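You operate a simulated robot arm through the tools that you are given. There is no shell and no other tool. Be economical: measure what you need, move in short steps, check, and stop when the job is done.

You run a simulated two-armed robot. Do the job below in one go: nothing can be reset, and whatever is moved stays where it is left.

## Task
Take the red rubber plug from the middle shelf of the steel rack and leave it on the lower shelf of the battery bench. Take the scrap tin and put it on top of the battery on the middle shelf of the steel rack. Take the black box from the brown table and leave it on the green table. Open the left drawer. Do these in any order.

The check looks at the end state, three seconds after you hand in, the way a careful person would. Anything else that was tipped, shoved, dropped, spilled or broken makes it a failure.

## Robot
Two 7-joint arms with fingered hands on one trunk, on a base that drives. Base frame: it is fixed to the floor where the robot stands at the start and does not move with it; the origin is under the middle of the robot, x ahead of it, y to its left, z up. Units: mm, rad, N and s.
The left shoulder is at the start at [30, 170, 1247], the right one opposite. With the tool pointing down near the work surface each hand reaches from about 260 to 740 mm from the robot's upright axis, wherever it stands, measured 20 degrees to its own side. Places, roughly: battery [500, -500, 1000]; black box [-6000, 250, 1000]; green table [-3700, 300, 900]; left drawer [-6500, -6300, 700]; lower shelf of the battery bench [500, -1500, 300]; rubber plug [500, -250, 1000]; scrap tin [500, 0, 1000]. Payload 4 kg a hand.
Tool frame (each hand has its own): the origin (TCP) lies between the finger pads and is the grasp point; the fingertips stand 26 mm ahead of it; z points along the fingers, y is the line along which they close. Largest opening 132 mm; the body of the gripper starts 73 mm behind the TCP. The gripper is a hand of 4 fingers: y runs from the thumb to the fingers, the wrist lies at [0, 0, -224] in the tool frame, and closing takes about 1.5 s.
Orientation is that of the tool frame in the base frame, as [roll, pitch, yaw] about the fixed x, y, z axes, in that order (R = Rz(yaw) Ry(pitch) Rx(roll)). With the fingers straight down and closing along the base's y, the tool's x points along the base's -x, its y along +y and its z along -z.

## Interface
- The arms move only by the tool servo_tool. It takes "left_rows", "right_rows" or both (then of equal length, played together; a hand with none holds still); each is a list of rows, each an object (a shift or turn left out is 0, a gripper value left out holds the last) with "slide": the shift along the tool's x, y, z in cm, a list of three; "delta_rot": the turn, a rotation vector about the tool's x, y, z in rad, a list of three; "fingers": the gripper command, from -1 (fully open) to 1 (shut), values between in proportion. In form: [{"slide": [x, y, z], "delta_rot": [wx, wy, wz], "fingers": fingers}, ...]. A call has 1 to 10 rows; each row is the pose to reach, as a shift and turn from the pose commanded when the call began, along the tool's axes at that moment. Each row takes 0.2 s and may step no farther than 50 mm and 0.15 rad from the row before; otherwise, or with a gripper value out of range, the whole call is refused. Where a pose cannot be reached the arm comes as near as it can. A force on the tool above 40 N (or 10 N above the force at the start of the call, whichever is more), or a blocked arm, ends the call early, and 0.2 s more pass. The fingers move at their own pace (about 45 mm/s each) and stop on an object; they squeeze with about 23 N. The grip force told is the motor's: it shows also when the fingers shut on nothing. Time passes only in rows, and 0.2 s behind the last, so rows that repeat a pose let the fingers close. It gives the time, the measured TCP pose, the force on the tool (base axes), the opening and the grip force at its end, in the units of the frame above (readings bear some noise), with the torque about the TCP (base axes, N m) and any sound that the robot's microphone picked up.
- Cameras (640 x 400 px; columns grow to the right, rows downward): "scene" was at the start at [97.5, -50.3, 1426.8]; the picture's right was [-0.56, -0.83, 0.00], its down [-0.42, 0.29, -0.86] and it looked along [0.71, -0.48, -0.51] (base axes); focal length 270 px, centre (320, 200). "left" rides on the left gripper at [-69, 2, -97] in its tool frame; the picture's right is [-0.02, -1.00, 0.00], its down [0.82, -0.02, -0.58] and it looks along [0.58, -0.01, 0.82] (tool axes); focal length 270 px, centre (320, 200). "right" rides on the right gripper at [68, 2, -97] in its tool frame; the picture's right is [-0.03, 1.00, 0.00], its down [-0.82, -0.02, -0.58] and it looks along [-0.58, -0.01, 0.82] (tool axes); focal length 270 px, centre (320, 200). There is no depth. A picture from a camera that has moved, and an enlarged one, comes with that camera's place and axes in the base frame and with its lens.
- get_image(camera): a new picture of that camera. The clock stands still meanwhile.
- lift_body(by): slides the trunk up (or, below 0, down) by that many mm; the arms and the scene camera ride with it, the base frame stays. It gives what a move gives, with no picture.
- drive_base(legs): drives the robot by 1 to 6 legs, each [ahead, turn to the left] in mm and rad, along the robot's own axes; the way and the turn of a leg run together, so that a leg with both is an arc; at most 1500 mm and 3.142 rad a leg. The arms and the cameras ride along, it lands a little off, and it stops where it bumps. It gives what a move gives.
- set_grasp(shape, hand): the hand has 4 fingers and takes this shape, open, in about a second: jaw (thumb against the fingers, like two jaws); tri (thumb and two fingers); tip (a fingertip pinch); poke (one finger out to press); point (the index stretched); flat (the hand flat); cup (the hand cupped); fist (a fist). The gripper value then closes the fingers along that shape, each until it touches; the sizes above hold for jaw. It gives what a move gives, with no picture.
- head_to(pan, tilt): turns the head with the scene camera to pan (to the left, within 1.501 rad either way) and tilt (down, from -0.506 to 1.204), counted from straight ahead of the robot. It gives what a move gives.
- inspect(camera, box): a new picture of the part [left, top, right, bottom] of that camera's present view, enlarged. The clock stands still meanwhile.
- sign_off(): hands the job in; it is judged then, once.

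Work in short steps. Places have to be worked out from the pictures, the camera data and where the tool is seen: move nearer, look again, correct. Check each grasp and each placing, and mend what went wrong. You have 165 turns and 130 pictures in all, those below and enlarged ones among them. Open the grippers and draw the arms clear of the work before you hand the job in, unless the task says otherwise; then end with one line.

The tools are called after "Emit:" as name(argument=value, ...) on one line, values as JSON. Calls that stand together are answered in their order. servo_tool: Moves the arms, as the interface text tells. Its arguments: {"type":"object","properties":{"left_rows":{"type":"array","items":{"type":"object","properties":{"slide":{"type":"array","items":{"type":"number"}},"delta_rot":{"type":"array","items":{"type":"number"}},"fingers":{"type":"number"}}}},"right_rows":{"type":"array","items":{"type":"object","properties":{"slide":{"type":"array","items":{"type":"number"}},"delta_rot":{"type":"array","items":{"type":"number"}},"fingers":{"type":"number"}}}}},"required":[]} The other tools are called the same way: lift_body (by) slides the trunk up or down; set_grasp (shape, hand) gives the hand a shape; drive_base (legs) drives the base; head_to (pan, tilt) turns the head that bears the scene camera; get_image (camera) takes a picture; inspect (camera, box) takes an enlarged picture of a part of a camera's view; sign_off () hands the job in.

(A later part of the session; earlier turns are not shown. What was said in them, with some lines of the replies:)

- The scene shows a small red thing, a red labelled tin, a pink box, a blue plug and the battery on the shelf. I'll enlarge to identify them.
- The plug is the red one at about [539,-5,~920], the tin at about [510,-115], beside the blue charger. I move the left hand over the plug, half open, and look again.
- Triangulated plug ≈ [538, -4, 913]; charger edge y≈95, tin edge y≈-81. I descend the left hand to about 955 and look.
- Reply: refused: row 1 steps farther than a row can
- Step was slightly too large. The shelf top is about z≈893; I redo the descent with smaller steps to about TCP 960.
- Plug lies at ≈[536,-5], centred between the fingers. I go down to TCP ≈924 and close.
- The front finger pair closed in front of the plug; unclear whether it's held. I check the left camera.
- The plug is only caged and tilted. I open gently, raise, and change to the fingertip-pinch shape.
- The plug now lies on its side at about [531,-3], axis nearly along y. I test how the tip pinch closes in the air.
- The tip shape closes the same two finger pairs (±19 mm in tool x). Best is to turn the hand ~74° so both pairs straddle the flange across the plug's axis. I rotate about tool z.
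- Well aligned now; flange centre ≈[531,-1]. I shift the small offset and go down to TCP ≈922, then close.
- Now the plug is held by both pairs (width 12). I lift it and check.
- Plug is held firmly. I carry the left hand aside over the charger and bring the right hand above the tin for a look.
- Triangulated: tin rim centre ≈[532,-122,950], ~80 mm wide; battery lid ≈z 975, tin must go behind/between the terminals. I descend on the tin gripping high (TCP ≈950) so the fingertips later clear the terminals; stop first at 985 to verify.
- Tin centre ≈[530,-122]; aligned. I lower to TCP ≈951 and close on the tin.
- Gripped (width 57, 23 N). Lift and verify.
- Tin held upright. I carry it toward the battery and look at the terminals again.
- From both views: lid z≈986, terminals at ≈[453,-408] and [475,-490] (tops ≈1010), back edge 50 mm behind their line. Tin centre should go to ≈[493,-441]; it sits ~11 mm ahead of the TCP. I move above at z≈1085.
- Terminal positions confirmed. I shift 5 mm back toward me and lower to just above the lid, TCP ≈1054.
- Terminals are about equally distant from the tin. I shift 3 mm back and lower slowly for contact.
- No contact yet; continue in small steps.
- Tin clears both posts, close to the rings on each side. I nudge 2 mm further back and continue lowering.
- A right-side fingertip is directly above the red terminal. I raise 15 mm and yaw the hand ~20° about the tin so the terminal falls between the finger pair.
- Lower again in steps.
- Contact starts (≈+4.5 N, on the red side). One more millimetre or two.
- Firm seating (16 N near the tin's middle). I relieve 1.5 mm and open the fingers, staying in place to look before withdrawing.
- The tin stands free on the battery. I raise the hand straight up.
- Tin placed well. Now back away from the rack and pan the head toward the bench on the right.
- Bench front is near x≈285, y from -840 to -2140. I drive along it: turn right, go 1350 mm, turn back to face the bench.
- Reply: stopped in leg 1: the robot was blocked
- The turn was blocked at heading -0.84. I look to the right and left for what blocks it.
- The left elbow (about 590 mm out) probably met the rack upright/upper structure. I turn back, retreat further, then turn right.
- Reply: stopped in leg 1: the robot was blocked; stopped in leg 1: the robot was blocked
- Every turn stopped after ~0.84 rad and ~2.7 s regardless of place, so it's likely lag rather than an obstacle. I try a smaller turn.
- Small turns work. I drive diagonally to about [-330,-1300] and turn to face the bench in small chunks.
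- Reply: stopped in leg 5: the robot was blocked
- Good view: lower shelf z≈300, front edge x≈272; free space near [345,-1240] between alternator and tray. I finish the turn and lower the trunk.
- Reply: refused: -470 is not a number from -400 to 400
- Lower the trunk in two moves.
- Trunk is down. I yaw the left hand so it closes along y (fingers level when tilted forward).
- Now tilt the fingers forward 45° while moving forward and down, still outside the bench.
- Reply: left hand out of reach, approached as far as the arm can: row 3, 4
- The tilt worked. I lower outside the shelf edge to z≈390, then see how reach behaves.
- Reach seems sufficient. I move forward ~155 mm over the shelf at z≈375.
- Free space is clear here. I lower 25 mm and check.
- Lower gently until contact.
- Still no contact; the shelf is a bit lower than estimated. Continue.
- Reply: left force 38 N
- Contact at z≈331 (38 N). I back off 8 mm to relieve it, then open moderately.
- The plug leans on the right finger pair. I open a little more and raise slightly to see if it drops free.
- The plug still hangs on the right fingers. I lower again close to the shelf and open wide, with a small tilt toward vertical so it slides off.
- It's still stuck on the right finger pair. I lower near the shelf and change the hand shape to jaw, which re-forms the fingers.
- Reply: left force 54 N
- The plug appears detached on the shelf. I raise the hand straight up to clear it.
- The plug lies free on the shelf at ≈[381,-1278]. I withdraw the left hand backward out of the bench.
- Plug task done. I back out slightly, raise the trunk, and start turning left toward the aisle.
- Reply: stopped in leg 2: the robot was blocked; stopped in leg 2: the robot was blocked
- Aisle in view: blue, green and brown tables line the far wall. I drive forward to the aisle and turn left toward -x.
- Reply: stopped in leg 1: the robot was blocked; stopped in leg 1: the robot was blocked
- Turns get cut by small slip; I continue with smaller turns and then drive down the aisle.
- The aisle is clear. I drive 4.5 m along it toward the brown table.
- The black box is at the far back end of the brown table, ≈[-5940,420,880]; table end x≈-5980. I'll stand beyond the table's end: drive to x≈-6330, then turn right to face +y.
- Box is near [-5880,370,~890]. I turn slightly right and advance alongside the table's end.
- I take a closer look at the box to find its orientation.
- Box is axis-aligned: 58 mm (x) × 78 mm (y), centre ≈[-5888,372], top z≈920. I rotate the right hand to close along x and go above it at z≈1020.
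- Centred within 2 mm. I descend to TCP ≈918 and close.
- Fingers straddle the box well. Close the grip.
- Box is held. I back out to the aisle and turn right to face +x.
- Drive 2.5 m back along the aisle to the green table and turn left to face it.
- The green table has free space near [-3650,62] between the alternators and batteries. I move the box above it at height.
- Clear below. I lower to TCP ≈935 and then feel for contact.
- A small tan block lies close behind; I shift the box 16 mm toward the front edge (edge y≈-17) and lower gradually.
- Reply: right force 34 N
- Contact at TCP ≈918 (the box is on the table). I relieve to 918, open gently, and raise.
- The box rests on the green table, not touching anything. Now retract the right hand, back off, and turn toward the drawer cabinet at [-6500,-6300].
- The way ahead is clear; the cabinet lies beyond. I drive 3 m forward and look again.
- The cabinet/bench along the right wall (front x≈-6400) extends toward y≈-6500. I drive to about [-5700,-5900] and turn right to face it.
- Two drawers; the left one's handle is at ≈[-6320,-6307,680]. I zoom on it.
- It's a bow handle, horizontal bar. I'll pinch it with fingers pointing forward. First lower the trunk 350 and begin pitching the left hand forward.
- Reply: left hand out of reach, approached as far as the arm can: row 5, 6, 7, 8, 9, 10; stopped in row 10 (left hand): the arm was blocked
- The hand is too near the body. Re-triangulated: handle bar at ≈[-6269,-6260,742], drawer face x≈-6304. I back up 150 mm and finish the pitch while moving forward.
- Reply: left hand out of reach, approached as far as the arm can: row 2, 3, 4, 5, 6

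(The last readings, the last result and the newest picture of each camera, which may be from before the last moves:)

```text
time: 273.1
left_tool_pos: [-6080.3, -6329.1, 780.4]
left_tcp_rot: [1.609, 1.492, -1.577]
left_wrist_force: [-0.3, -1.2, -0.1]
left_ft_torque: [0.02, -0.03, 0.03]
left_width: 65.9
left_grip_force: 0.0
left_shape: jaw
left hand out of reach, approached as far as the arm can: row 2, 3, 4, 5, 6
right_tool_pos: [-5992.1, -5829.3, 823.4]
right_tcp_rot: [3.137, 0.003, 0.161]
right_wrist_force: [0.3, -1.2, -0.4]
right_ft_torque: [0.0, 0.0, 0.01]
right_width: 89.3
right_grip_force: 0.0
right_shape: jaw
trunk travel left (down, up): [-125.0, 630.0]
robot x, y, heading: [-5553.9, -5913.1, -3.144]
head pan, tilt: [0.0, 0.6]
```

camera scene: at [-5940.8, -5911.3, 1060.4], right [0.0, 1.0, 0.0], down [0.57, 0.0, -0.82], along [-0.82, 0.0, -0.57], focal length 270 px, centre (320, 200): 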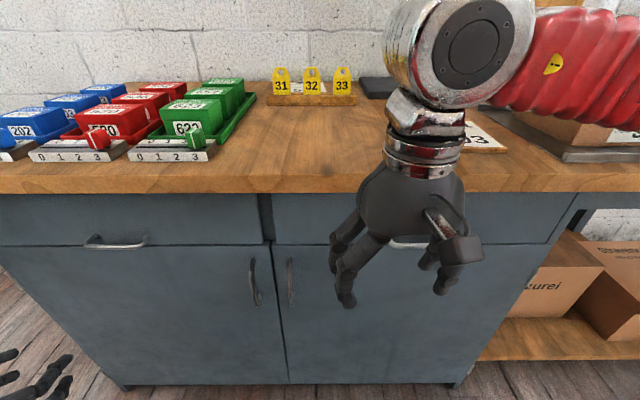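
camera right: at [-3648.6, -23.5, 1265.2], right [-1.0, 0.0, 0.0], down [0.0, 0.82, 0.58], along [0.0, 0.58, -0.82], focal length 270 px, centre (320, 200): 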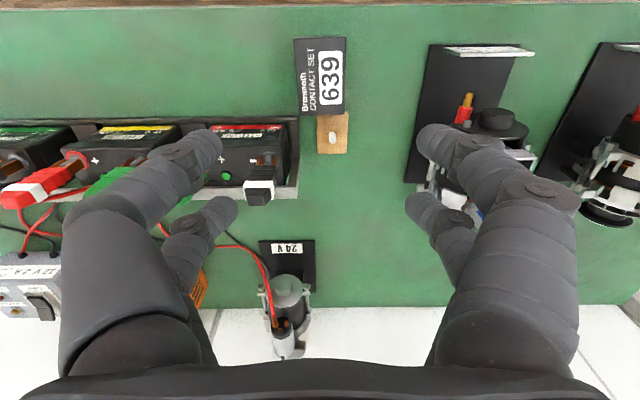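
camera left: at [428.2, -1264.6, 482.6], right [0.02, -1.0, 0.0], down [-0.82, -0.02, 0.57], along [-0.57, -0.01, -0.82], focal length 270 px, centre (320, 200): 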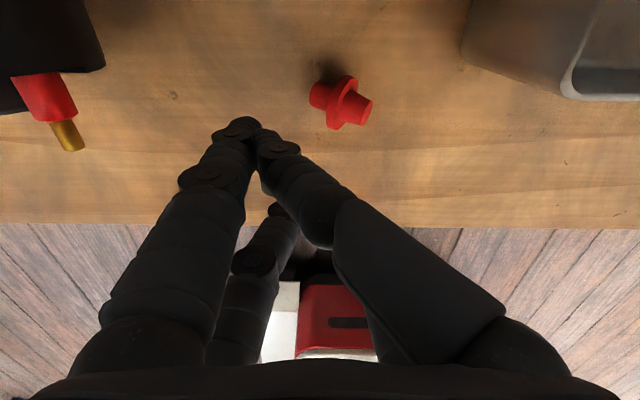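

Orientation is now forward. I move ahead and roll the hand 90° so it closes vertically.

Emit:
servo_tool(left_rows=[{"slide": [-0.4, -0.6, 2], "delta_rot": [0, 0, 0.14]}, {"slide": [-0.8, -1.2, 4], "delta_rot": [0, 0, 0.28]}, {"slide": [-1.2, -1.8, 6], "delta_rot": [0, 0, 0.42]}, {"slide": [-1.6, -2.4, 8], "delta_rot": [0, 0, 0.56]}, {"slide": [-2.2, -2.8, 8], "delta_rot": [0, 0, 0.7]}, {"slide": [-2.2, -2.8, 8], "delta_rot": [0, 0, 0.84]}, {"slide": [-2.2, -2.8, 8], "delta_rot": [0, 0, 0.98]}, {"slide": [-2.2, -2.8, 8], "delta_rot": [0, 0, 1.12]}, {"slide": [-2.2, -2.8, 8], "delta_rot": [0, 0, 1.26]}, {"slide": [-2.2, -2.8, 8], "delta_rot": [0, 0, 1.4]}])

Emit:
get_image(camera="scene")

Emit:
get_image(camera="left")

```text
time: 275.3
left_tool_pos: [-6117.7, -6331.4, 814.2]
left_tcp_rot: [1.589, 0.09, -1.64]
left_wrist_force: [0.1, 0.6, 0.5]
left_ft_torque: [0.0, 0.0, -0.01]
left_width: 65.9
left_grip_force: 0.1
left_shape: jaw
left hand out of reach, approached as far as the arm can: row 1, 2, 3, 4, 5, 6, 7, 8, 9, 10
right_tool_pos: [-5991.3, -5829.4, 823.7]
right_tcp_rot: [3.138, 0.003, 0.159]
right_wrist_force: [-1.2, 0.7, 0.3]
right_ft_torque: [0.02, 0.01, 0.02]
right_width: 89.1
right_grip_force: 0.1
right_shape: jaw
trunk travel left (down, up): [-125.0, 630.0]
robot x, y, heading: [-5553.0, -5909.1, -3.147]
head pan, tilt: [0.0, 0.6]
```

```text
27 pictures are left
camera scene: at [-5787.6, -5910.2, 1060.4], right [0.0, 1.0, 0.0], down [0.57, 0.0, -0.82], along [-0.82, 0.0, -0.57], focal length 270 px, centre (320, 200)
```

scene: 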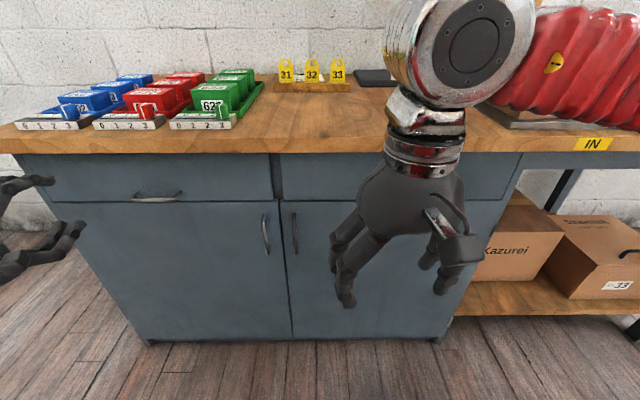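

```text
26 pictures are left
camera left: at [-6016.6, -6272.3, 823.6], right [0.02, 0.11, -0.99], down [0.52, -0.85, -0.08], along [-0.85, -0.52, -0.08], focal length 270 px, centre (320, 200)
```

left: 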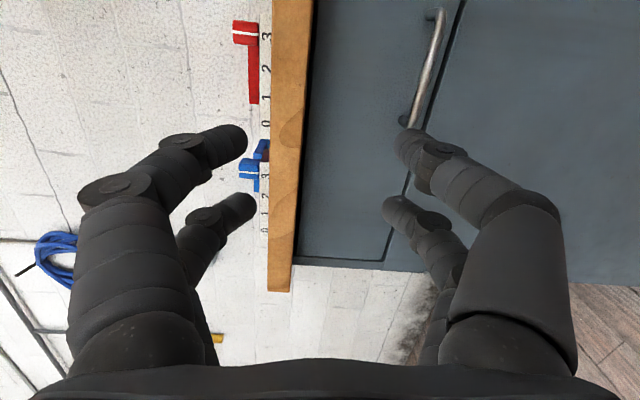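

The pose is not reachable with the shoulder so high. I lower the trunk 110 mm more and raise the hand relative to it.

Emit:
lift_body(by=-110)

Emit:
servo_tool(left_rows=[{"slide": [-0.5, 2.8, 0], "delta_rot": [0, 0, 0.06]}, {"slide": [-1, 5.5, 0], "delta_rot": [0, 0, 0.12]}, {"slide": [-1.5, 8, 0], "delta_rot": [0, 0, 0.17]}, {"slide": [-1.9, 10.8, 0], "delta_rot": [0, 0, 0.17]}, {"slide": [-1.9, 10.8, 0], "delta_rot": [0, 0, 0.17]}])

```text
time: 276.7
left_tool_pos: [-6116.3, -6333.8, 703.9]
left_tcp_rot: [1.573, 0.091, -1.619]
left_wrist_force: [0.8, 0.4, 0.3]
left_ft_torque: [0.0, 0.01, 0.01]
left_width: 65.9
left_grip_force: 0.1
left_shape: jaw
right_tool_pos: [-5991.8, -5829.5, 713.9]
right_tcp_rot: [3.137, 0.005, 0.161]
right_wrist_force: [-0.2, -0.6, -0.1]
right_ft_torque: [0.01, -0.01, 0.02]
right_width: 89.2
right_grip_force: 0.1
right_shape: jaw
trunk travel left (down, up): [-15.0, 740.0]
robot x, y, heading: [-5553.2, -5914.2, -3.14]
head pan, tilt: [0.0, 0.6]
```

```text
time: 277.9
left_tool_pos: [-6123.7, -6331.9, 812.7]
left_tcp_rot: [1.577, -0.08, -1.623]
left_wrist_force: [-0.4, 0.2, -0.5]
left_ft_torque: [0.01, -0.05, -0.06]
left_width: 65.6
left_grip_force: 0.0
left_shape: jaw
left hand out of reach, approached as far as the arm can: row 2, 3, 4, 5
right_tool_pos: [-5992.1, -5830.1, 713.3]
right_tcp_rot: [3.139, 0.004, 0.16]
right_wrist_force: [-0.6, 0.7, -0.5]
right_ft_torque: [-0.01, 0.02, 0.0]
right_width: 89.0
right_grip_force: 0.0
right_shape: jaw
trunk travel left (down, up): [-15.0, 740.0]
robot x, y, heading: [-5553.2, -5913.0, -3.143]
head pan, tilt: [0.0, 0.6]
```

Orientation is right; now I command the hand to [-6200,-6262,742] in front of the handle.

Emit:
servo_tool(left_rows=[{"slide": [-1.8, -1.6, 2]}, {"slide": [-3.6, -3.2, 4]}, {"slide": [-5.3, -4.9, 6]}, {"slide": [-7.1, -6.5, 8]}, {"slide": [-7.1, -6.5, 8]}])

Emit:
get_image(camera="left")

```text
time: 279.1
left_tool_pos: [-6154.3, -6301.6, 784.5]
left_tcp_rot: [1.577, -0.08, -1.621]
left_wrist_force: [0.5, 0.6, 0.3]
left_ft_torque: [-0.03, 0.01, -0.02]
left_width: 66.2
left_grip_force: 0.1
left_shape: jaw
left hand out of reach, approached as far as the arm can: row 2, 3, 4, 5
right_tool_pos: [-5991.9, -5829.4, 713.5]
right_tcp_rot: [3.139, 0.005, 0.16]
right_wrist_force: [-0.5, 0.4, -0.4]
right_ft_torque: [0.0, -0.01, -0.01]
right_width: 89.0
right_grip_force: 0.0
right_shape: jaw
trunk travel left (down, up): [-15.0, 740.0]
robot x, y, heading: [-5552.0, -5910.1, -3.143]
head pan, tilt: [0.0, 0.6]
```

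```text
25 pictures are left
camera left: at [-6055.0, -6240.5, 781.5], right [0.0, -0.05, -1.0], down [0.54, -0.84, 0.05], along [-0.84, -0.54, 0.02], focal length 270 px, centre (320, 200)
```

left: 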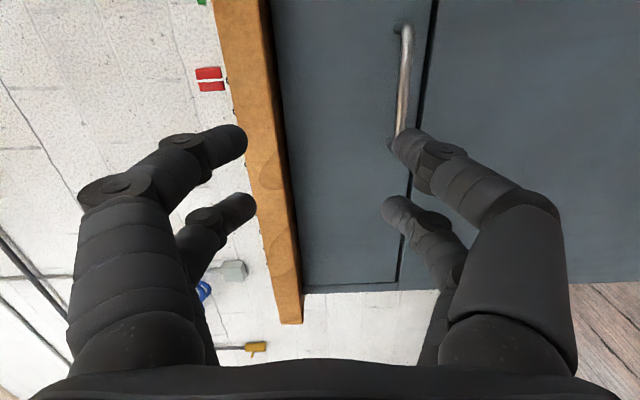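

The hand is too close to the shoulder. Best handle estimate from all rays: [-6288,-6280,718]. I back up 150 mm and extend to a staging point before the handle.

Emit:
drive_base(legs=[[-150, 0]])

Emit:
servo_tool(left_rows=[{"slide": [-0.3, -1.2, 4]}, {"slide": [-0.6, -2.4, 8]}, {"slide": [-0.9, -3.6, 12]}, {"slide": [-1.2, -4.9, 16.3]}, {"slide": [-1.6, -6.2, 20.7]}, {"slide": [-1.6, -6.2, 20.7]}])

Emit:
get_image(camera="left")

```text
time: 280.5
left_tool_pos: [-6002.1, -6304.3, 785.0]
left_tcp_rot: [1.578, -0.077, -1.621]
left_wrist_force: [0.3, 0.3, 0.5]
left_ft_torque: [0.0, -0.03, -0.03]
left_width: 66.0
left_grip_force: 0.2
left_shape: jaw
right_tool_pos: [-5839.6, -5829.3, 713.0]
right_tcp_rot: [3.139, 0.004, 0.159]
right_wrist_force: [0.1, 0.0, -0.5]
right_ft_torque: [-0.01, -0.01, 0.03]
right_width: 89.2
right_grip_force: 0.1
right_shape: jaw
trunk travel left (down, up): [-15.0, 740.0]
robot x, y, heading: [-5403.2, -5909.9, -3.135]
head pan, tilt: [0.0, 0.6]
```

```text
time: 281.9
left_tool_pos: [-6065.2, -6335.1, 799.3]
left_tcp_rot: [1.585, -0.079, -1.624]
left_wrist_force: [0.4, 0.1, -0.5]
left_ft_torque: [0.03, 0.01, 0.0]
left_width: 65.8
left_grip_force: 0.0
left_shape: jaw
left hand out of reach, approached as far as the arm can: row 1, 2, 3, 4, 5, 6
right_tool_pos: [-5839.6, -5829.7, 713.5]
right_tcp_rot: [3.137, 0.004, 0.16]
right_wrist_force: [0.0, 0.2, 0.2]
right_ft_torque: [-0.03, 0.02, 0.01]
right_width: 89.0
right_grip_force: 0.1
right_shape: jaw
trunk travel left (down, up): [-15.0, 740.0]
robot x, y, heading: [-5400.4, -5911.4, -3.143]
head pan, tilt: [0.0, 0.6]
```

```text
24 pictures are left
camera left: at [-5965.2, -6272.8, 797.5], right [0.01, -0.05, -1.0], down [0.53, -0.84, 0.05], along [-0.85, -0.53, 0.02], focal length 270 px, centre (320, 200)
```

left: 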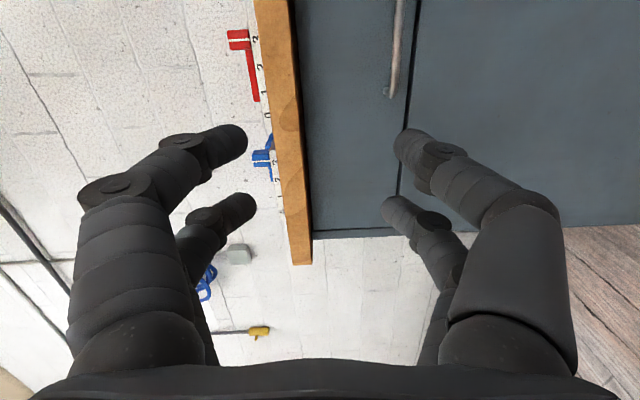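

The forward-horizontal pose hits arm limits. I switch to a 45°-down pinch (as worked for the plug): pitch the hand down, raise the trunk, and shift the robot left by a small dog-leg.

Emit:
lift_body(by=300)

Emit:
servo_tool(left_rows=[{"slide": [0, -3, 0], "delta_rot": [0.13, 0, 0]}, {"slide": [0, -6, 0], "delta_rot": [0.26, 0, 0]}, {"slide": [0, -9, 0], "delta_rot": [0.39, 0, 0]}, {"slide": [0, -12, 0], "delta_rot": [0.52, 0, 0]}, {"slide": [0, -15, 0], "delta_rot": [0.65, 0, 0]}, {"slide": [0, -18, 0], "delta_rot": [0.785, 0, 0]}, {"slide": [0, -18, 0], "delta_rot": [0.785, 0, 0]}])

Emit:
drive_base(legs=[[0, 0.5], [350, 0]])

Emit:
drive_base(legs=[[0, -0.5]])

Emit:
head_to(pan=0.3, tilt=0.75)

Emit:
get_image(camera="scene")

```text
time: 284.9
left_tool_pos: [-5910.9, -6333.6, 1311.6]
left_tcp_rot: [1.162, -0.094, -1.586]
left_wrist_force: [0.0, 0.0, -0.8]
left_ft_torque: [0.03, 0.0, -0.01]
left_width: 66.1
left_grip_force: 0.0
left_shape: jaw
right_tool_pos: [-5839.1, -5830.2, 1014.0]
right_tcp_rot: [3.138, 0.004, 0.16]
right_wrist_force: [-0.2, 0.5, -0.2]
right_ft_torque: [-0.02, -0.02, -0.01]
right_width: 89.1
right_grip_force: 0.0
right_shape: jaw
trunk travel left (down, up): [-315.0, 440.0]
robot x, y, heading: [-5401.0, -5912.9, -3.136]
head pan, tilt: [0.0, 0.6]
```

```text
time: 286.5
left_tool_pos: [-5980.6, -6348.5, 1146.7]
left_tcp_rot: [1.946, -0.095, -1.586]
left_wrist_force: [0.2, -0.6, 0.1]
left_ft_torque: [0.04, 0.01, 0.0]
left_width: 65.9
left_grip_force: 0.0
left_shape: jaw
right_tool_pos: [-5839.7, -5828.7, 1013.6]
right_tcp_rot: [3.138, 0.004, 0.161]
right_wrist_force: [0.2, -0.3, -0.8]
right_ft_torque: [0.0, 0.02, 0.0]
right_width: 89.1
right_grip_force: 0.0
right_shape: jaw
trunk travel left (down, up): [-315.0, 440.0]
robot x, y, heading: [-5401.8, -5911.1, -3.146]
head pan, tilt: [0.0, 0.6]
```

```text
time: 290.3
left_tool_pos: [-6007.1, -6735.0, 1146.0]
left_tcp_rot: [1.947, -0.092, -1.093]
left_wrist_force: [-0.2, -1.0, -0.1]
left_ft_torque: [0.01, 0.02, -0.01]
left_width: 66.2
left_grip_force: 0.0
left_shape: jaw
right_tool_pos: [-6128.8, -6213.3, 1014.7]
right_tcp_rot: [3.14, 0.004, 0.658]
right_wrist_force: [-0.5, -0.1, 0.3]
right_ft_torque: [0.02, -0.01, -0.01]
right_width: 89.3
right_grip_force: 0.1
right_shape: jaw
trunk travel left (down, up): [-315.0, 440.0]
robot x, y, heading: [-5709.7, -6063.6, -2.645]
head pan, tilt: [0.0, 0.6]
```

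```text
time: 292.3
left_tool_pos: [-6296.3, -6504.7, 1147.7]
left_tcp_rot: [1.946, -0.094, -1.601]
left_wrist_force: [-0.1, 0.7, -0.4]
left_ft_torque: [-0.04, -0.03, 0.01]
left_width: 66.1
left_grip_force: 0.0
left_shape: jaw
right_tool_pos: [-6148.7, -5989.1, 1014.8]
right_tcp_rot: [3.138, 0.003, 0.146]
right_wrist_force: [-0.6, 0.3, -0.1]
right_ft_torque: [0.0, -0.02, -0.01]
right_width: 89.2
right_grip_force: 0.2
right_shape: jaw
trunk travel left (down, up): [-315.0, 440.0]
robot x, y, heading: [-5712.4, -6094.2, 3.129]
head pan, tilt: [0.0, 0.6]
```

```text
time: 293.1
left_tool_pos: [-6295.0, -6506.0, 1147.2]
left_tcp_rot: [1.948, -0.096, -1.597]
left_wrist_force: [0.6, -0.7, -0.1]
left_ft_torque: [0.02, 0.01, -0.02]
left_width: 65.9
left_grip_force: 0.2
left_shape: jaw
right_tool_pos: [-6147.2, -5990.4, 1014.8]
right_tcp_rot: [3.139, 0.001, 0.149]
right_wrist_force: [0.1, -0.1, 0.5]
right_ft_torque: [0.03, -0.02, -0.01]
right_width: 88.8
right_grip_force: 0.1
right_shape: jaw
trunk travel left (down, up): [-315.0, 440.0]
robot x, y, heading: [-5711.7, -6094.7, 3.137]
head pan, tilt: [0.3, 0.75]
```

```text
23 pictures are left
camera scene: at [-5853.0, -6115.8, 1246.4], right [-0.29, 0.96, 0.0], down [0.65, 0.2, -0.73], along [-0.7, -0.21, -0.68], focal length 270 px, centre (320, 200)
```

scene: 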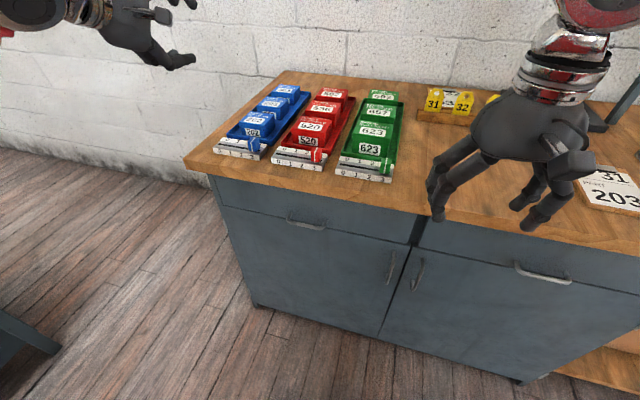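

I'm now better placed (handle lateral ≈190, forward ≈580). I move the left hand back and over toward the handle's line at z≈1100, pitching to 45°.

Emit:
servo_tool(left_rows=[{"slide": [-3.8, -1.3, -2], "delta_rot": [0.07, 0, 0]}, {"slide": [-7.6, -2.6, -4], "delta_rot": [0.14, 0, 0]}, {"slide": [-11.4, -3.9, -6], "delta_rot": [0.21, 0, 0]}, {"slide": [-15.2, -5.2, -8], "delta_rot": [0.28, 0, 0]}, {"slide": [-19, -6.5, -10], "delta_rot": [0.35, 0, 0]}, {"slide": [-22.8, -7.8, -11.9], "delta_rot": [0.41, 0, 0]}, {"slide": [-22.8, -7.8, -11.9], "delta_rot": [0.41, 0, 0]}])

```text
time: 294.7
left_tool_pos: [-6150.3, -6285.0, 1098.5]
left_tcp_rot: [2.358, -0.094, -1.602]
left_wrist_force: [-0.4, 0.3, 0.0]
left_ft_torque: [-0.01, 0.02, 0.01]
left_width: 66.1
left_grip_force: 0.1
left_shape: jaw
right_tool_pos: [-6147.4, -5988.9, 1015.1]
right_tcp_rot: [3.139, 0.006, 0.146]
right_wrist_force: [0.1, 0.2, 0.6]
right_ft_torque: [0.01, -0.01, 0.03]
right_width: 89.0
right_grip_force: 0.0
right_shape: jaw
trunk travel left (down, up): [-315.0, 440.0]
robot x, y, heading: [-5712.0, -6092.0, 3.133]
head pan, tilt: [0.3, 0.75]
```

Reached. Now straight down to z≈800 in front of the drawer, with a small roll correction.

Emit:
servo_tool(left_rows=[{"slide": [-0.4, -3, 3], "delta_rot": [0, 0, -0.02]}, {"slide": [-0.8, -6, 6], "delta_rot": [0, 0, -0.04]}, {"slide": [-1.2, -9, 9], "delta_rot": [0, 0, -0.06]}, {"slide": [-1.6, -12, 12.1], "delta_rot": [0, 0, -0.08]}, {"slide": [-2, -15, 15.1], "delta_rot": [0, 0, -0.1]}, {"slide": [-2.4, -18, 18.1], "delta_rot": [0, 0, -0.1]}, {"slide": [-2.8, -21.1, 21.2], "delta_rot": [0, 0, -0.1]}, {"slide": [-2.8, -21.1, 21.2], "delta_rot": [0, 0, -0.1]}])

Emit:
get_image(camera="left")

Emit:
get_image(camera="scene")

```text
time: 296.5
left_tool_pos: [-6154.4, -6285.4, 793.6]
left_tcp_rot: [2.353, -0.023, -1.529]
left_wrist_force: [-0.1, -0.7, -0.2]
left_ft_torque: [-0.01, -0.01, -0.01]
left_width: 66.3
left_grip_force: 0.0
left_shape: jaw
left hand out of reach, approached as far as the arm can: row 1, 2, 3, 4, 5, 6, 7, 8
right_tool_pos: [-6148.2, -5989.1, 1016.3]
right_tcp_rot: [3.138, 0.004, 0.148]
right_wrist_force: [-0.2, -0.3, 0.9]
right_ft_torque: [0.01, 0.02, 0.01]
right_width: 89.1
right_grip_force: 0.0
right_shape: jaw
trunk travel left (down, up): [-315.0, 440.0]
robot x, y, heading: [-5706.7, -6090.9, 3.13]
head pan, tilt: [0.3, 0.75]
```

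```text
22 pictures are left
camera left: at [-6090.9, -6213.5, 860.8], right [0.7, 0.04, -0.71], down [0.46, -0.79, 0.41], along [-0.54, -0.61, -0.57], focal length 270 px, centre (320, 200)
```

left: 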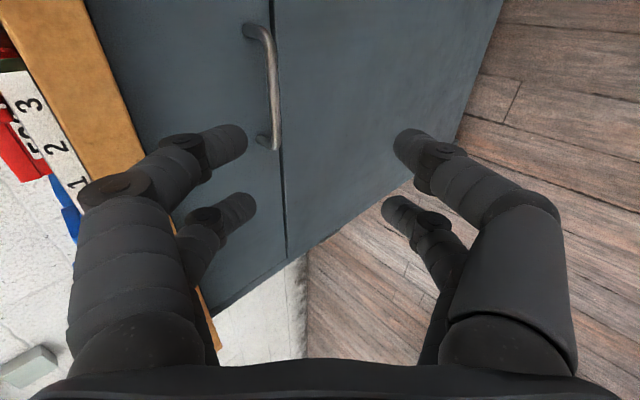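

```text
21 pictures are left
camera scene: at [-5852.7, -6115.9, 1246.4], right [-0.29, 0.96, 0.0], down [0.65, 0.2, -0.73], along [-0.7, -0.21, -0.68], focal length 270 px, centre (320, 200)
```

scene: 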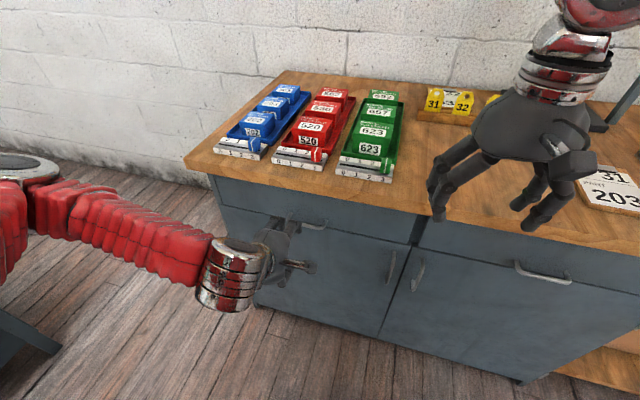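

Pose reached in line with the handle at ≈[-6289,-6286,718]. I narrow the fingers to ~40 mm and advance along the tool axis, stopping ~25 mm short.

Emit:
servo_tool(left_rows=[{"slide": [-0.2, 1, 2], "fingers": 0.4}, {"slide": [-0.4, 2, 5]}, {"slide": [-0.5, 3, 8]}, {"slide": [-0.5, 3, 11]}, {"slide": [-0.5, 3, 11]}])

Emit:
get_image(camera="left")

Emit:
inspect(camera="scene", box=[200, 170, 400, 330])

```text
time: 297.7
left_tool_pos: [-6252.4, -6285.1, 737.3]
left_tcp_rot: [2.353, -0.025, -1.528]
left_wrist_force: [-0.1, 0.8, -1.0]
left_ft_torque: [-0.01, -0.03, -0.03]
left_width: 39.8
left_grip_force: 0.1
left_shape: jaw
right_tool_pos: [-6147.7, -5989.1, 1014.2]
right_tcp_rot: [3.137, 0.004, 0.148]
right_wrist_force: [0.0, 1.2, -0.6]
right_ft_torque: [-0.02, -0.04, -0.02]
right_width: 89.2
right_grip_force: 0.0
right_shape: jaw
trunk travel left (down, up): [-315.0, 440.0]
robot x, y, heading: [-5711.5, -6095.4, 3.134]
head pan, tilt: [0.3, 0.75]
```

```text
20 pictures are left
camera left: at [-6189.2, -6214.3, 805.0], right [0.7, 0.04, -0.71], down [0.46, -0.79, 0.41], along [-0.54, -0.61, -0.57], focal length 270 px, centre (320, 200)
```

left: 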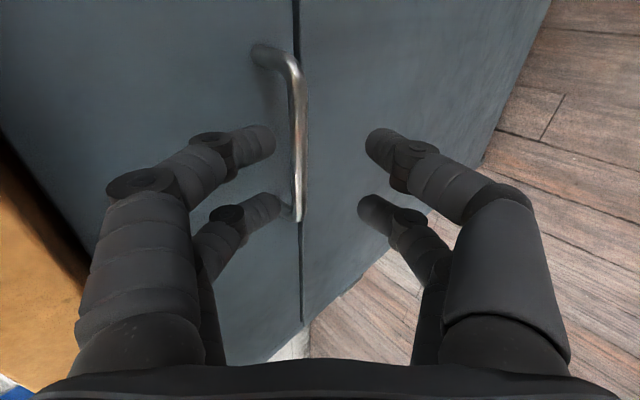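

```text
2.50 times, centred on (300, 250) of scene
camera zoom: at [-5852.9, -6115.3, 1246.4], right [-0.29, 0.96, 0.0], down [0.65, 0.2, -0.73], along [-0.7, -0.21, -0.68], focal length 676 px, centre (370, 75)
```

zoom: 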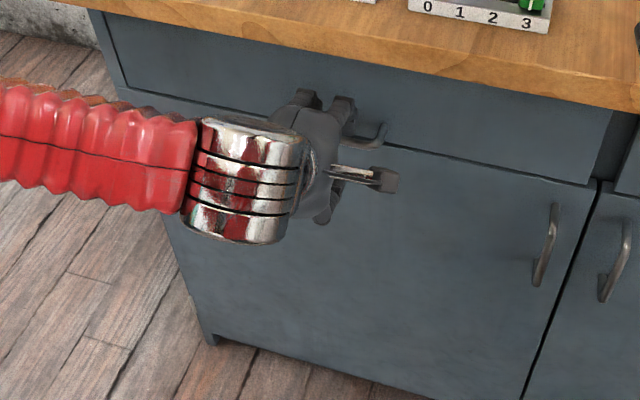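

The bar lies between the two finger pairs. I advance the last 24 mm and close.

Emit:
servo_tool(left_rows=[{"slide": [0, 0.25, 1]}, {"slide": [0, 0.25, 2]}, {"slide": [0, 0.25, 2.5]}, {"slide": [0, 0.25, 2.5]}])

Emit:
get_image(camera="left")

```text
time: 298.7
left_tool_pos: [-6270.8, -6286.6, 721.6]
left_tcp_rot: [2.352, -0.025, -1.529]
left_wrist_force: [0.3, -0.7, -0.2]
left_ft_torque: [-0.01, 0.0, -0.03]
left_width: 39.9
left_grip_force: 0.1
left_shape: jaw
right_tool_pos: [-6146.6, -5989.3, 1014.6]
right_tcp_rot: [3.139, 0.004, 0.147]
right_wrist_force: [-0.2, 0.0, -0.6]
right_ft_torque: [0.0, 0.02, -0.01]
right_width: 89.3
right_grip_force: 0.1
right_shape: jaw
trunk travel left (down, up): [-315.0, 440.0]
robot x, y, heading: [-5712.9, -6090.8, 3.131]
head pan, tilt: [0.3, 0.75]
```

```text
18 pictures are left
camera left: at [-6207.9, -6214.5, 788.7], right [0.7, 0.04, -0.71], down [0.46, -0.79, 0.41], along [-0.54, -0.61, -0.57], focal length 270 px, centre (320, 200)
```

left: 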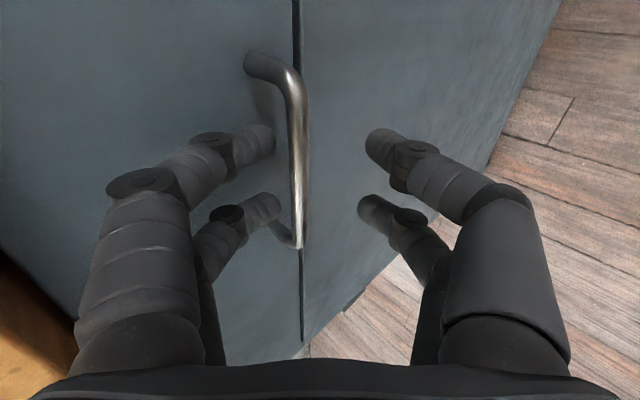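

Good: both pairs span the bar. Advance 4 mm and close.

Emit:
servo_tool(left_rows=[{"slide": [0, 0, 0.4]}, {"slide": [0, 0, 0.4], "fingers": 1}, {"slide": [0, 0, 0.4]}, {"slide": [0, 0, 0.4]}, {"slide": [0, 0, 0.4]}, {"slide": [0, 0, 0.4]}])

Emit:
get_image(camera="left")

```text
time: 300.1
left_tool_pos: [-6275.1, -6285.5, 719.5]
left_tcp_rot: [2.357, -0.024, -1.528]
left_wrist_force: [-0.4, -0.3, -0.1]
left_ft_torque: [0.0, 0.01, 0.03]
left_width: 0.1
left_grip_force: 23.4
left_shape: jaw
right_tool_pos: [-6147.2, -5989.4, 1016.1]
right_tcp_rot: [3.139, 0.004, 0.147]
right_wrist_force: [-0.3, -0.2, 0.4]
right_ft_torque: [-0.02, 0.04, -0.01]
right_width: 89.2
right_grip_force: 0.1
right_shape: jaw
trunk travel left (down, up): [-315.0, 440.0]
robot x, y, heading: [-5709.4, -6094.5, 3.133]
head pan, tilt: [0.3, 0.75]
```

```text
17 pictures are left
camera left: at [-6211.0, -6214.0, 786.2], right [0.7, 0.04, -0.71], down [0.46, -0.79, 0.41], along [-0.54, -0.61, -0.57], focal length 270 px, centre (320, 200)
```

left: 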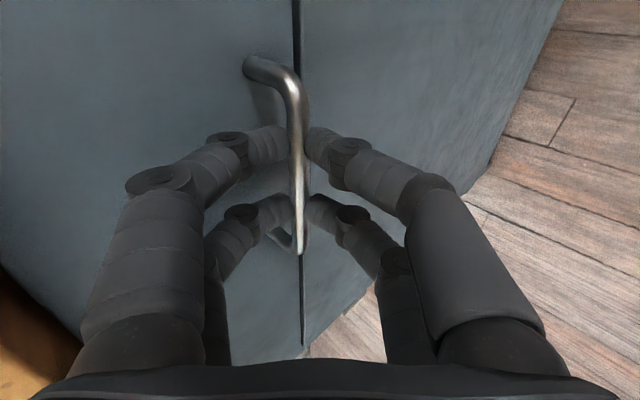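

The fingertips have met behind the bar, hooking it. I pull gently 60 mm in +x as a test.

Emit:
servo_tool(left_rows=[{"slide": [0.05, -0.7, -0.7]}, {"slide": [0.1, -1.4, -1.4]}, {"slide": [0.15, -2.1, -2.1]}, {"slide": [0.2, -2.8, -2.8]}, {"slide": [0.25, -3.5, -3.5]}, {"slide": [0.3, -4.2, -4.2]}, {"slide": [0.3, -4.2, -4.2]}])

Emit:
inspect(camera="scene", box=[180, 150, 440, 350])

```text
time: 301.7
left_tool_pos: [-6215.6, -6286.2, 719.8]
left_tcp_rot: [2.358, -0.022, -1.531]
left_wrist_force: [-0.1, 6.5, -7.5]
left_ft_torque: [-0.02, -0.12, -0.13]
left_width: 0.0
left_grip_force: 23.9
left_shape: jaw
right_tool_pos: [-6147.6, -5987.9, 1014.6]
right_tcp_rot: [3.138, 0.003, 0.146]
right_wrist_force: [0.2, 0.5, 0.2]
right_ft_torque: [0.02, -0.03, 0.02]
right_width: 89.0
right_grip_force: 0.1
right_shape: jaw
trunk travel left (down, up): [-315.0, 440.0]
robot x, y, heading: [-5712.0, -6092.5, 3.137]
head pan, tilt: [0.3, 0.75]
```

```text
2.00 times, centred on (310, 250) of scene
camera zoom: at [-5853.8, -6114.9, 1246.2], right [-0.29, 0.96, 0.0], down [0.65, 0.2, -0.73], along [-0.7, -0.21, -0.68], focal length 541 px, centre (340, 100)
```

zoom: 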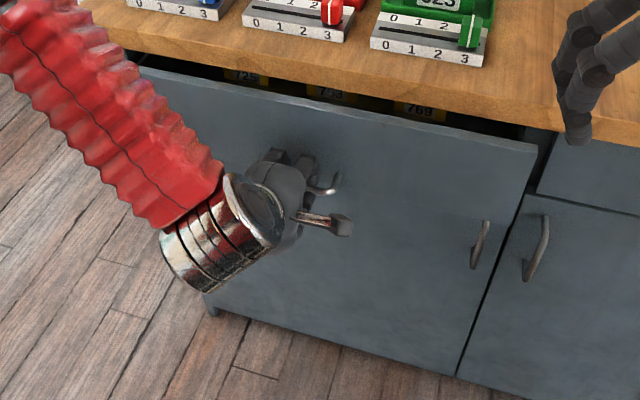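

The drawer is opening. I pull further by backing the base 180 mm.

Emit:
drive_base(legs=[[-90, 0], [-90, 0]])

Emit:
get_image(camera="scene")

```text
time: 303.6
left_tool_pos: [-6033.7, -6286.1, 720.9]
left_tcp_rot: [2.356, -0.023, -1.533]
left_wrist_force: [0.4, 32.3, -5.0]
left_ft_torque: [0.14, -0.1, -0.59]
left_width: 0.0
left_grip_force: 22.9
left_shape: jaw
right_tool_pos: [-5965.9, -5990.9, 1016.0]
right_tcp_rot: [3.137, 0.005, 0.149]
right_wrist_force: [0.2, -0.3, -0.3]
right_ft_torque: [0.03, 0.0, 0.0]
right_width: 89.3
right_grip_force: 0.1
right_shape: jaw
trunk travel left (down, up): [-315.0, 440.0]
robot x, y, heading: [-5529.8, -6092.2, 3.134]
head pan, tilt: [0.3, 0.75]
```

```text
15 pictures are left
camera scene: at [-5671.6, -6114.9, 1246.4], right [-0.29, 0.96, 0.0], down [0.65, 0.2, -0.73], along [-0.7, -0.21, -0.68], focal length 270 px, centre (320, 200)
```

scene: 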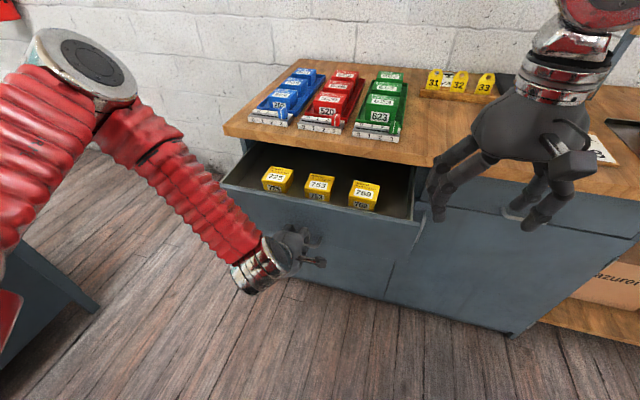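

The drawer is open ~220 mm with contents undisturbed. I relieve the side force and pull another 60 mm to open it well.

Emit:
servo_tool(left_rows=[{"slide": [-0.3, 0, 0]}, {"slide": [-0.3, 0, 0]}])

Emit:
drive_base(legs=[[-60, 0]])

Emit:
get_image(camera="left")

```text
time: 304.2
left_tool_pos: [-6034.5, -6282.4, 719.8]
left_tcp_rot: [2.356, -0.022, -1.532]
left_wrist_force: [1.0, 0.2, -2.4]
left_ft_torque: [-0.08, -0.11, 0.02]
left_width: 0.0
left_grip_force: 23.2
left_shape: jaw
right_tool_pos: [-5966.1, -5991.5, 1016.0]
right_tcp_rot: [3.139, 0.004, 0.148]
right_wrist_force: [0.4, -0.4, -0.3]
right_ft_torque: [0.01, 0.0, -0.02]
right_width: 89.1
right_grip_force: 0.0
right_shape: jaw
trunk travel left (down, up): [-315.0, 440.0]
robot x, y, heading: [-5531.2, -6092.3, 3.134]
head pan, tilt: [0.3, 0.75]
```

```text
time: 305.1
left_tool_pos: [-5972.1, -6283.1, 721.0]
left_tcp_rot: [2.358, -0.023, -1.535]
left_wrist_force: [1.2, 3.9, -6.5]
left_ft_torque: [-0.02, -0.1, -0.02]
left_width: 0.1
left_grip_force: 23.3
left_shape: jaw
right_tool_pos: [-5904.4, -5992.3, 1015.3]
right_tcp_rot: [3.138, 0.005, 0.149]
right_wrist_force: [-0.6, 0.3, -0.1]
right_ft_torque: [-0.01, 0.03, 0.01]
right_width: 89.0
right_grip_force: 0.0
right_shape: jaw
trunk travel left (down, up): [-315.0, 440.0]
robot x, y, heading: [-5467.7, -6093.8, 3.127]
head pan, tilt: [0.3, 0.75]
```

```text
14 pictures are left
camera left: at [-5908.4, -6212.4, 788.9], right [0.71, 0.04, -0.71], down [0.45, -0.79, 0.41], along [-0.54, -0.61, -0.58], focal length 270 px, centre (320, 200)
```

left: 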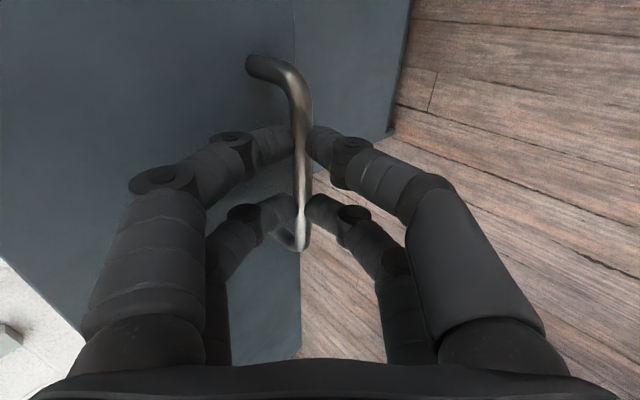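

Open about 280–300 mm. I open the fingers and back the hand off along its axis.

Emit:
servo_tool(left_rows=[{"slide": [0, 0, 0.3], "fingers": 0.3}, {"slide": [0, 0, 0.3]}, {"slide": [0, 0, 0.3]}, {"slide": [0, 0, 0.3]}, {"slide": [0, 0, 0.3]}])

Emit:
get_image(camera="left")

```text
time: 306.3
left_tool_pos: [-5974.8, -6284.9, 719.1]
left_tcp_rot: [2.358, -0.019, -1.534]
left_wrist_force: [0.2, -0.1, -0.1]
left_ft_torque: [-0.01, 0.01, -0.02]
left_width: 45.8
left_grip_force: 0.0
left_shape: jaw
right_tool_pos: [-5906.8, -5992.1, 1016.0]
right_tcp_rot: [3.139, 0.003, 0.147]
right_wrist_force: [0.0, 0.2, 0.4]
right_ft_torque: [0.03, -0.02, 0.0]
right_width: 88.9
right_grip_force: 0.1
right_shape: jaw
trunk travel left (down, up): [-315.0, 440.0]
robot x, y, heading: [-5467.6, -6096.4, 3.132]
head pan, tilt: [0.3, 0.75]
```

```text
13 pictures are left
camera left: at [-5910.8, -6212.8, 787.3], right [0.71, 0.04, -0.71], down [0.45, -0.79, 0.41], along [-0.54, -0.61, -0.58], focal length 270 px, centre (320, 200)
```

left: 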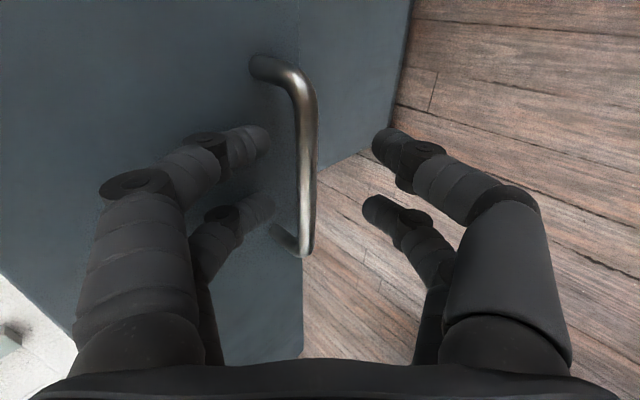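

Clear. Withdraw along the tool axis, then back the robot away and view the drawer.

Emit:
servo_tool(left_rows=[{"slide": [0, 0, -1.5]}, {"slide": [0, 0, -3]}, {"slide": [0, 0, -5]}, {"slide": [0, 0, -7.5]}, {"slide": [0, 0, -10]}, {"slide": [0, 0, -12]}, {"slide": [0, 0, -12]}])

Emit:
drive_base(legs=[[-200, 0]])

Emit:
get_image(camera="scene")

```text
time: 307.9
left_tool_pos: [-5908.4, -6272.9, 793.1]
left_tcp_rot: [2.358, -0.021, -1.534]
left_wrist_force: [0.4, 0.6, 0.0]
left_ft_torque: [0.01, 0.0, 0.02]
left_width: 45.8
left_grip_force: 0.0
left_shape: jaw
left hand out of reach, approached as far as the arm can: row 5, 6, 7
right_tool_pos: [-5905.5, -5991.2, 1016.1]
right_tcp_rot: [3.139, 0.003, 0.148]
right_wrist_force: [0.0, -0.3, -0.1]
right_ft_torque: [0.01, 0.01, 0.01]
right_width: 88.9
right_grip_force: 0.1
right_shape: jaw
trunk travel left (down, up): [-315.0, 440.0]
robot x, y, heading: [-5467.3, -6099.3, 3.132]
head pan, tilt: [0.3, 0.75]
```

```text
time: 309.5
left_tool_pos: [-5710.6, -6274.3, 794.0]
left_tcp_rot: [2.356, -0.022, -1.534]
left_wrist_force: [0.0, -0.6, -0.2]
left_ft_torque: [-0.05, 0.03, 0.02]
left_width: 45.8
left_grip_force: 0.0
left_shape: jaw
right_tool_pos: [-5705.8, -5993.2, 1015.4]
right_tcp_rot: [3.139, 0.006, 0.147]
right_wrist_force: [0.1, -0.4, 0.3]
right_ft_torque: [0.0, 0.0, -0.04]
right_width: 88.8
right_grip_force: 0.1
right_shape: jaw
trunk travel left (down, up): [-315.0, 440.0]
robot x, y, heading: [-5271.6, -6096.0, 3.133]
head pan, tilt: [0.3, 0.75]
```

```text
12 pictures are left
camera scene: at [-5411.8, -6119.2, 1246.6], right [-0.29, 0.96, 0.0], down [0.65, 0.2, -0.73], along [-0.7, -0.21, -0.68], focal length 270 px, centre (320, 200)
```

scene: 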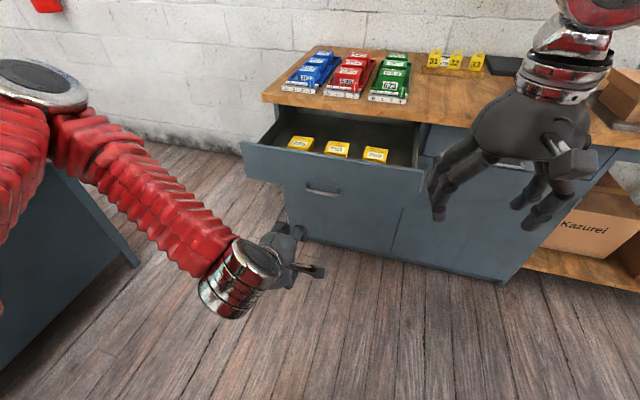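

The drawer stands open with its contents in place. I open both grippers fully and finish.

Emit:
servo_tool(left_rows=[{"fingers": -1}, {}, {}, {}, {}], right_rows=[{"fingers": -1}, {}, {}, {}, {}])

Emit:
sign_off()

```text
time: 310.7
left_tool_pos: [-5710.8, -6274.9, 793.4]
left_tcp_rot: [2.359, -0.021, -1.533]
left_wrist_force: [-0.2, -1.0, -0.1]
left_ft_torque: [0.02, -0.01, -0.01]
left_width: 132.0
left_grip_force: 0.0
left_shape: jaw
right_tool_pos: [-5707.8, -5993.7, 1017.2]
right_tcp_rot: [3.137, 0.003, 0.147]
right_wrist_force: [-0.7, -0.2, 0.0]
right_ft_torque: [-0.01, -0.02, -0.01]
right_width: 131.8
right_grip_force: 0.1
right_shape: jaw
trunk travel left (down, up): [-315.0, 440.0]
robot x, y, heading: [-5269.1, -6093.1, 3.135]
head pan, tilt: [0.3, 0.75]
```

```text
The job is handed in.
```

All four jobs are done and handed in: the red plug is on the lower shelf of the battery bench (lying on its side), the scrap tin is on top of the battery, the black box is on the green table, and the left drawer is open about 280–300 mm; each looked right in the pictures taken right after it was done.
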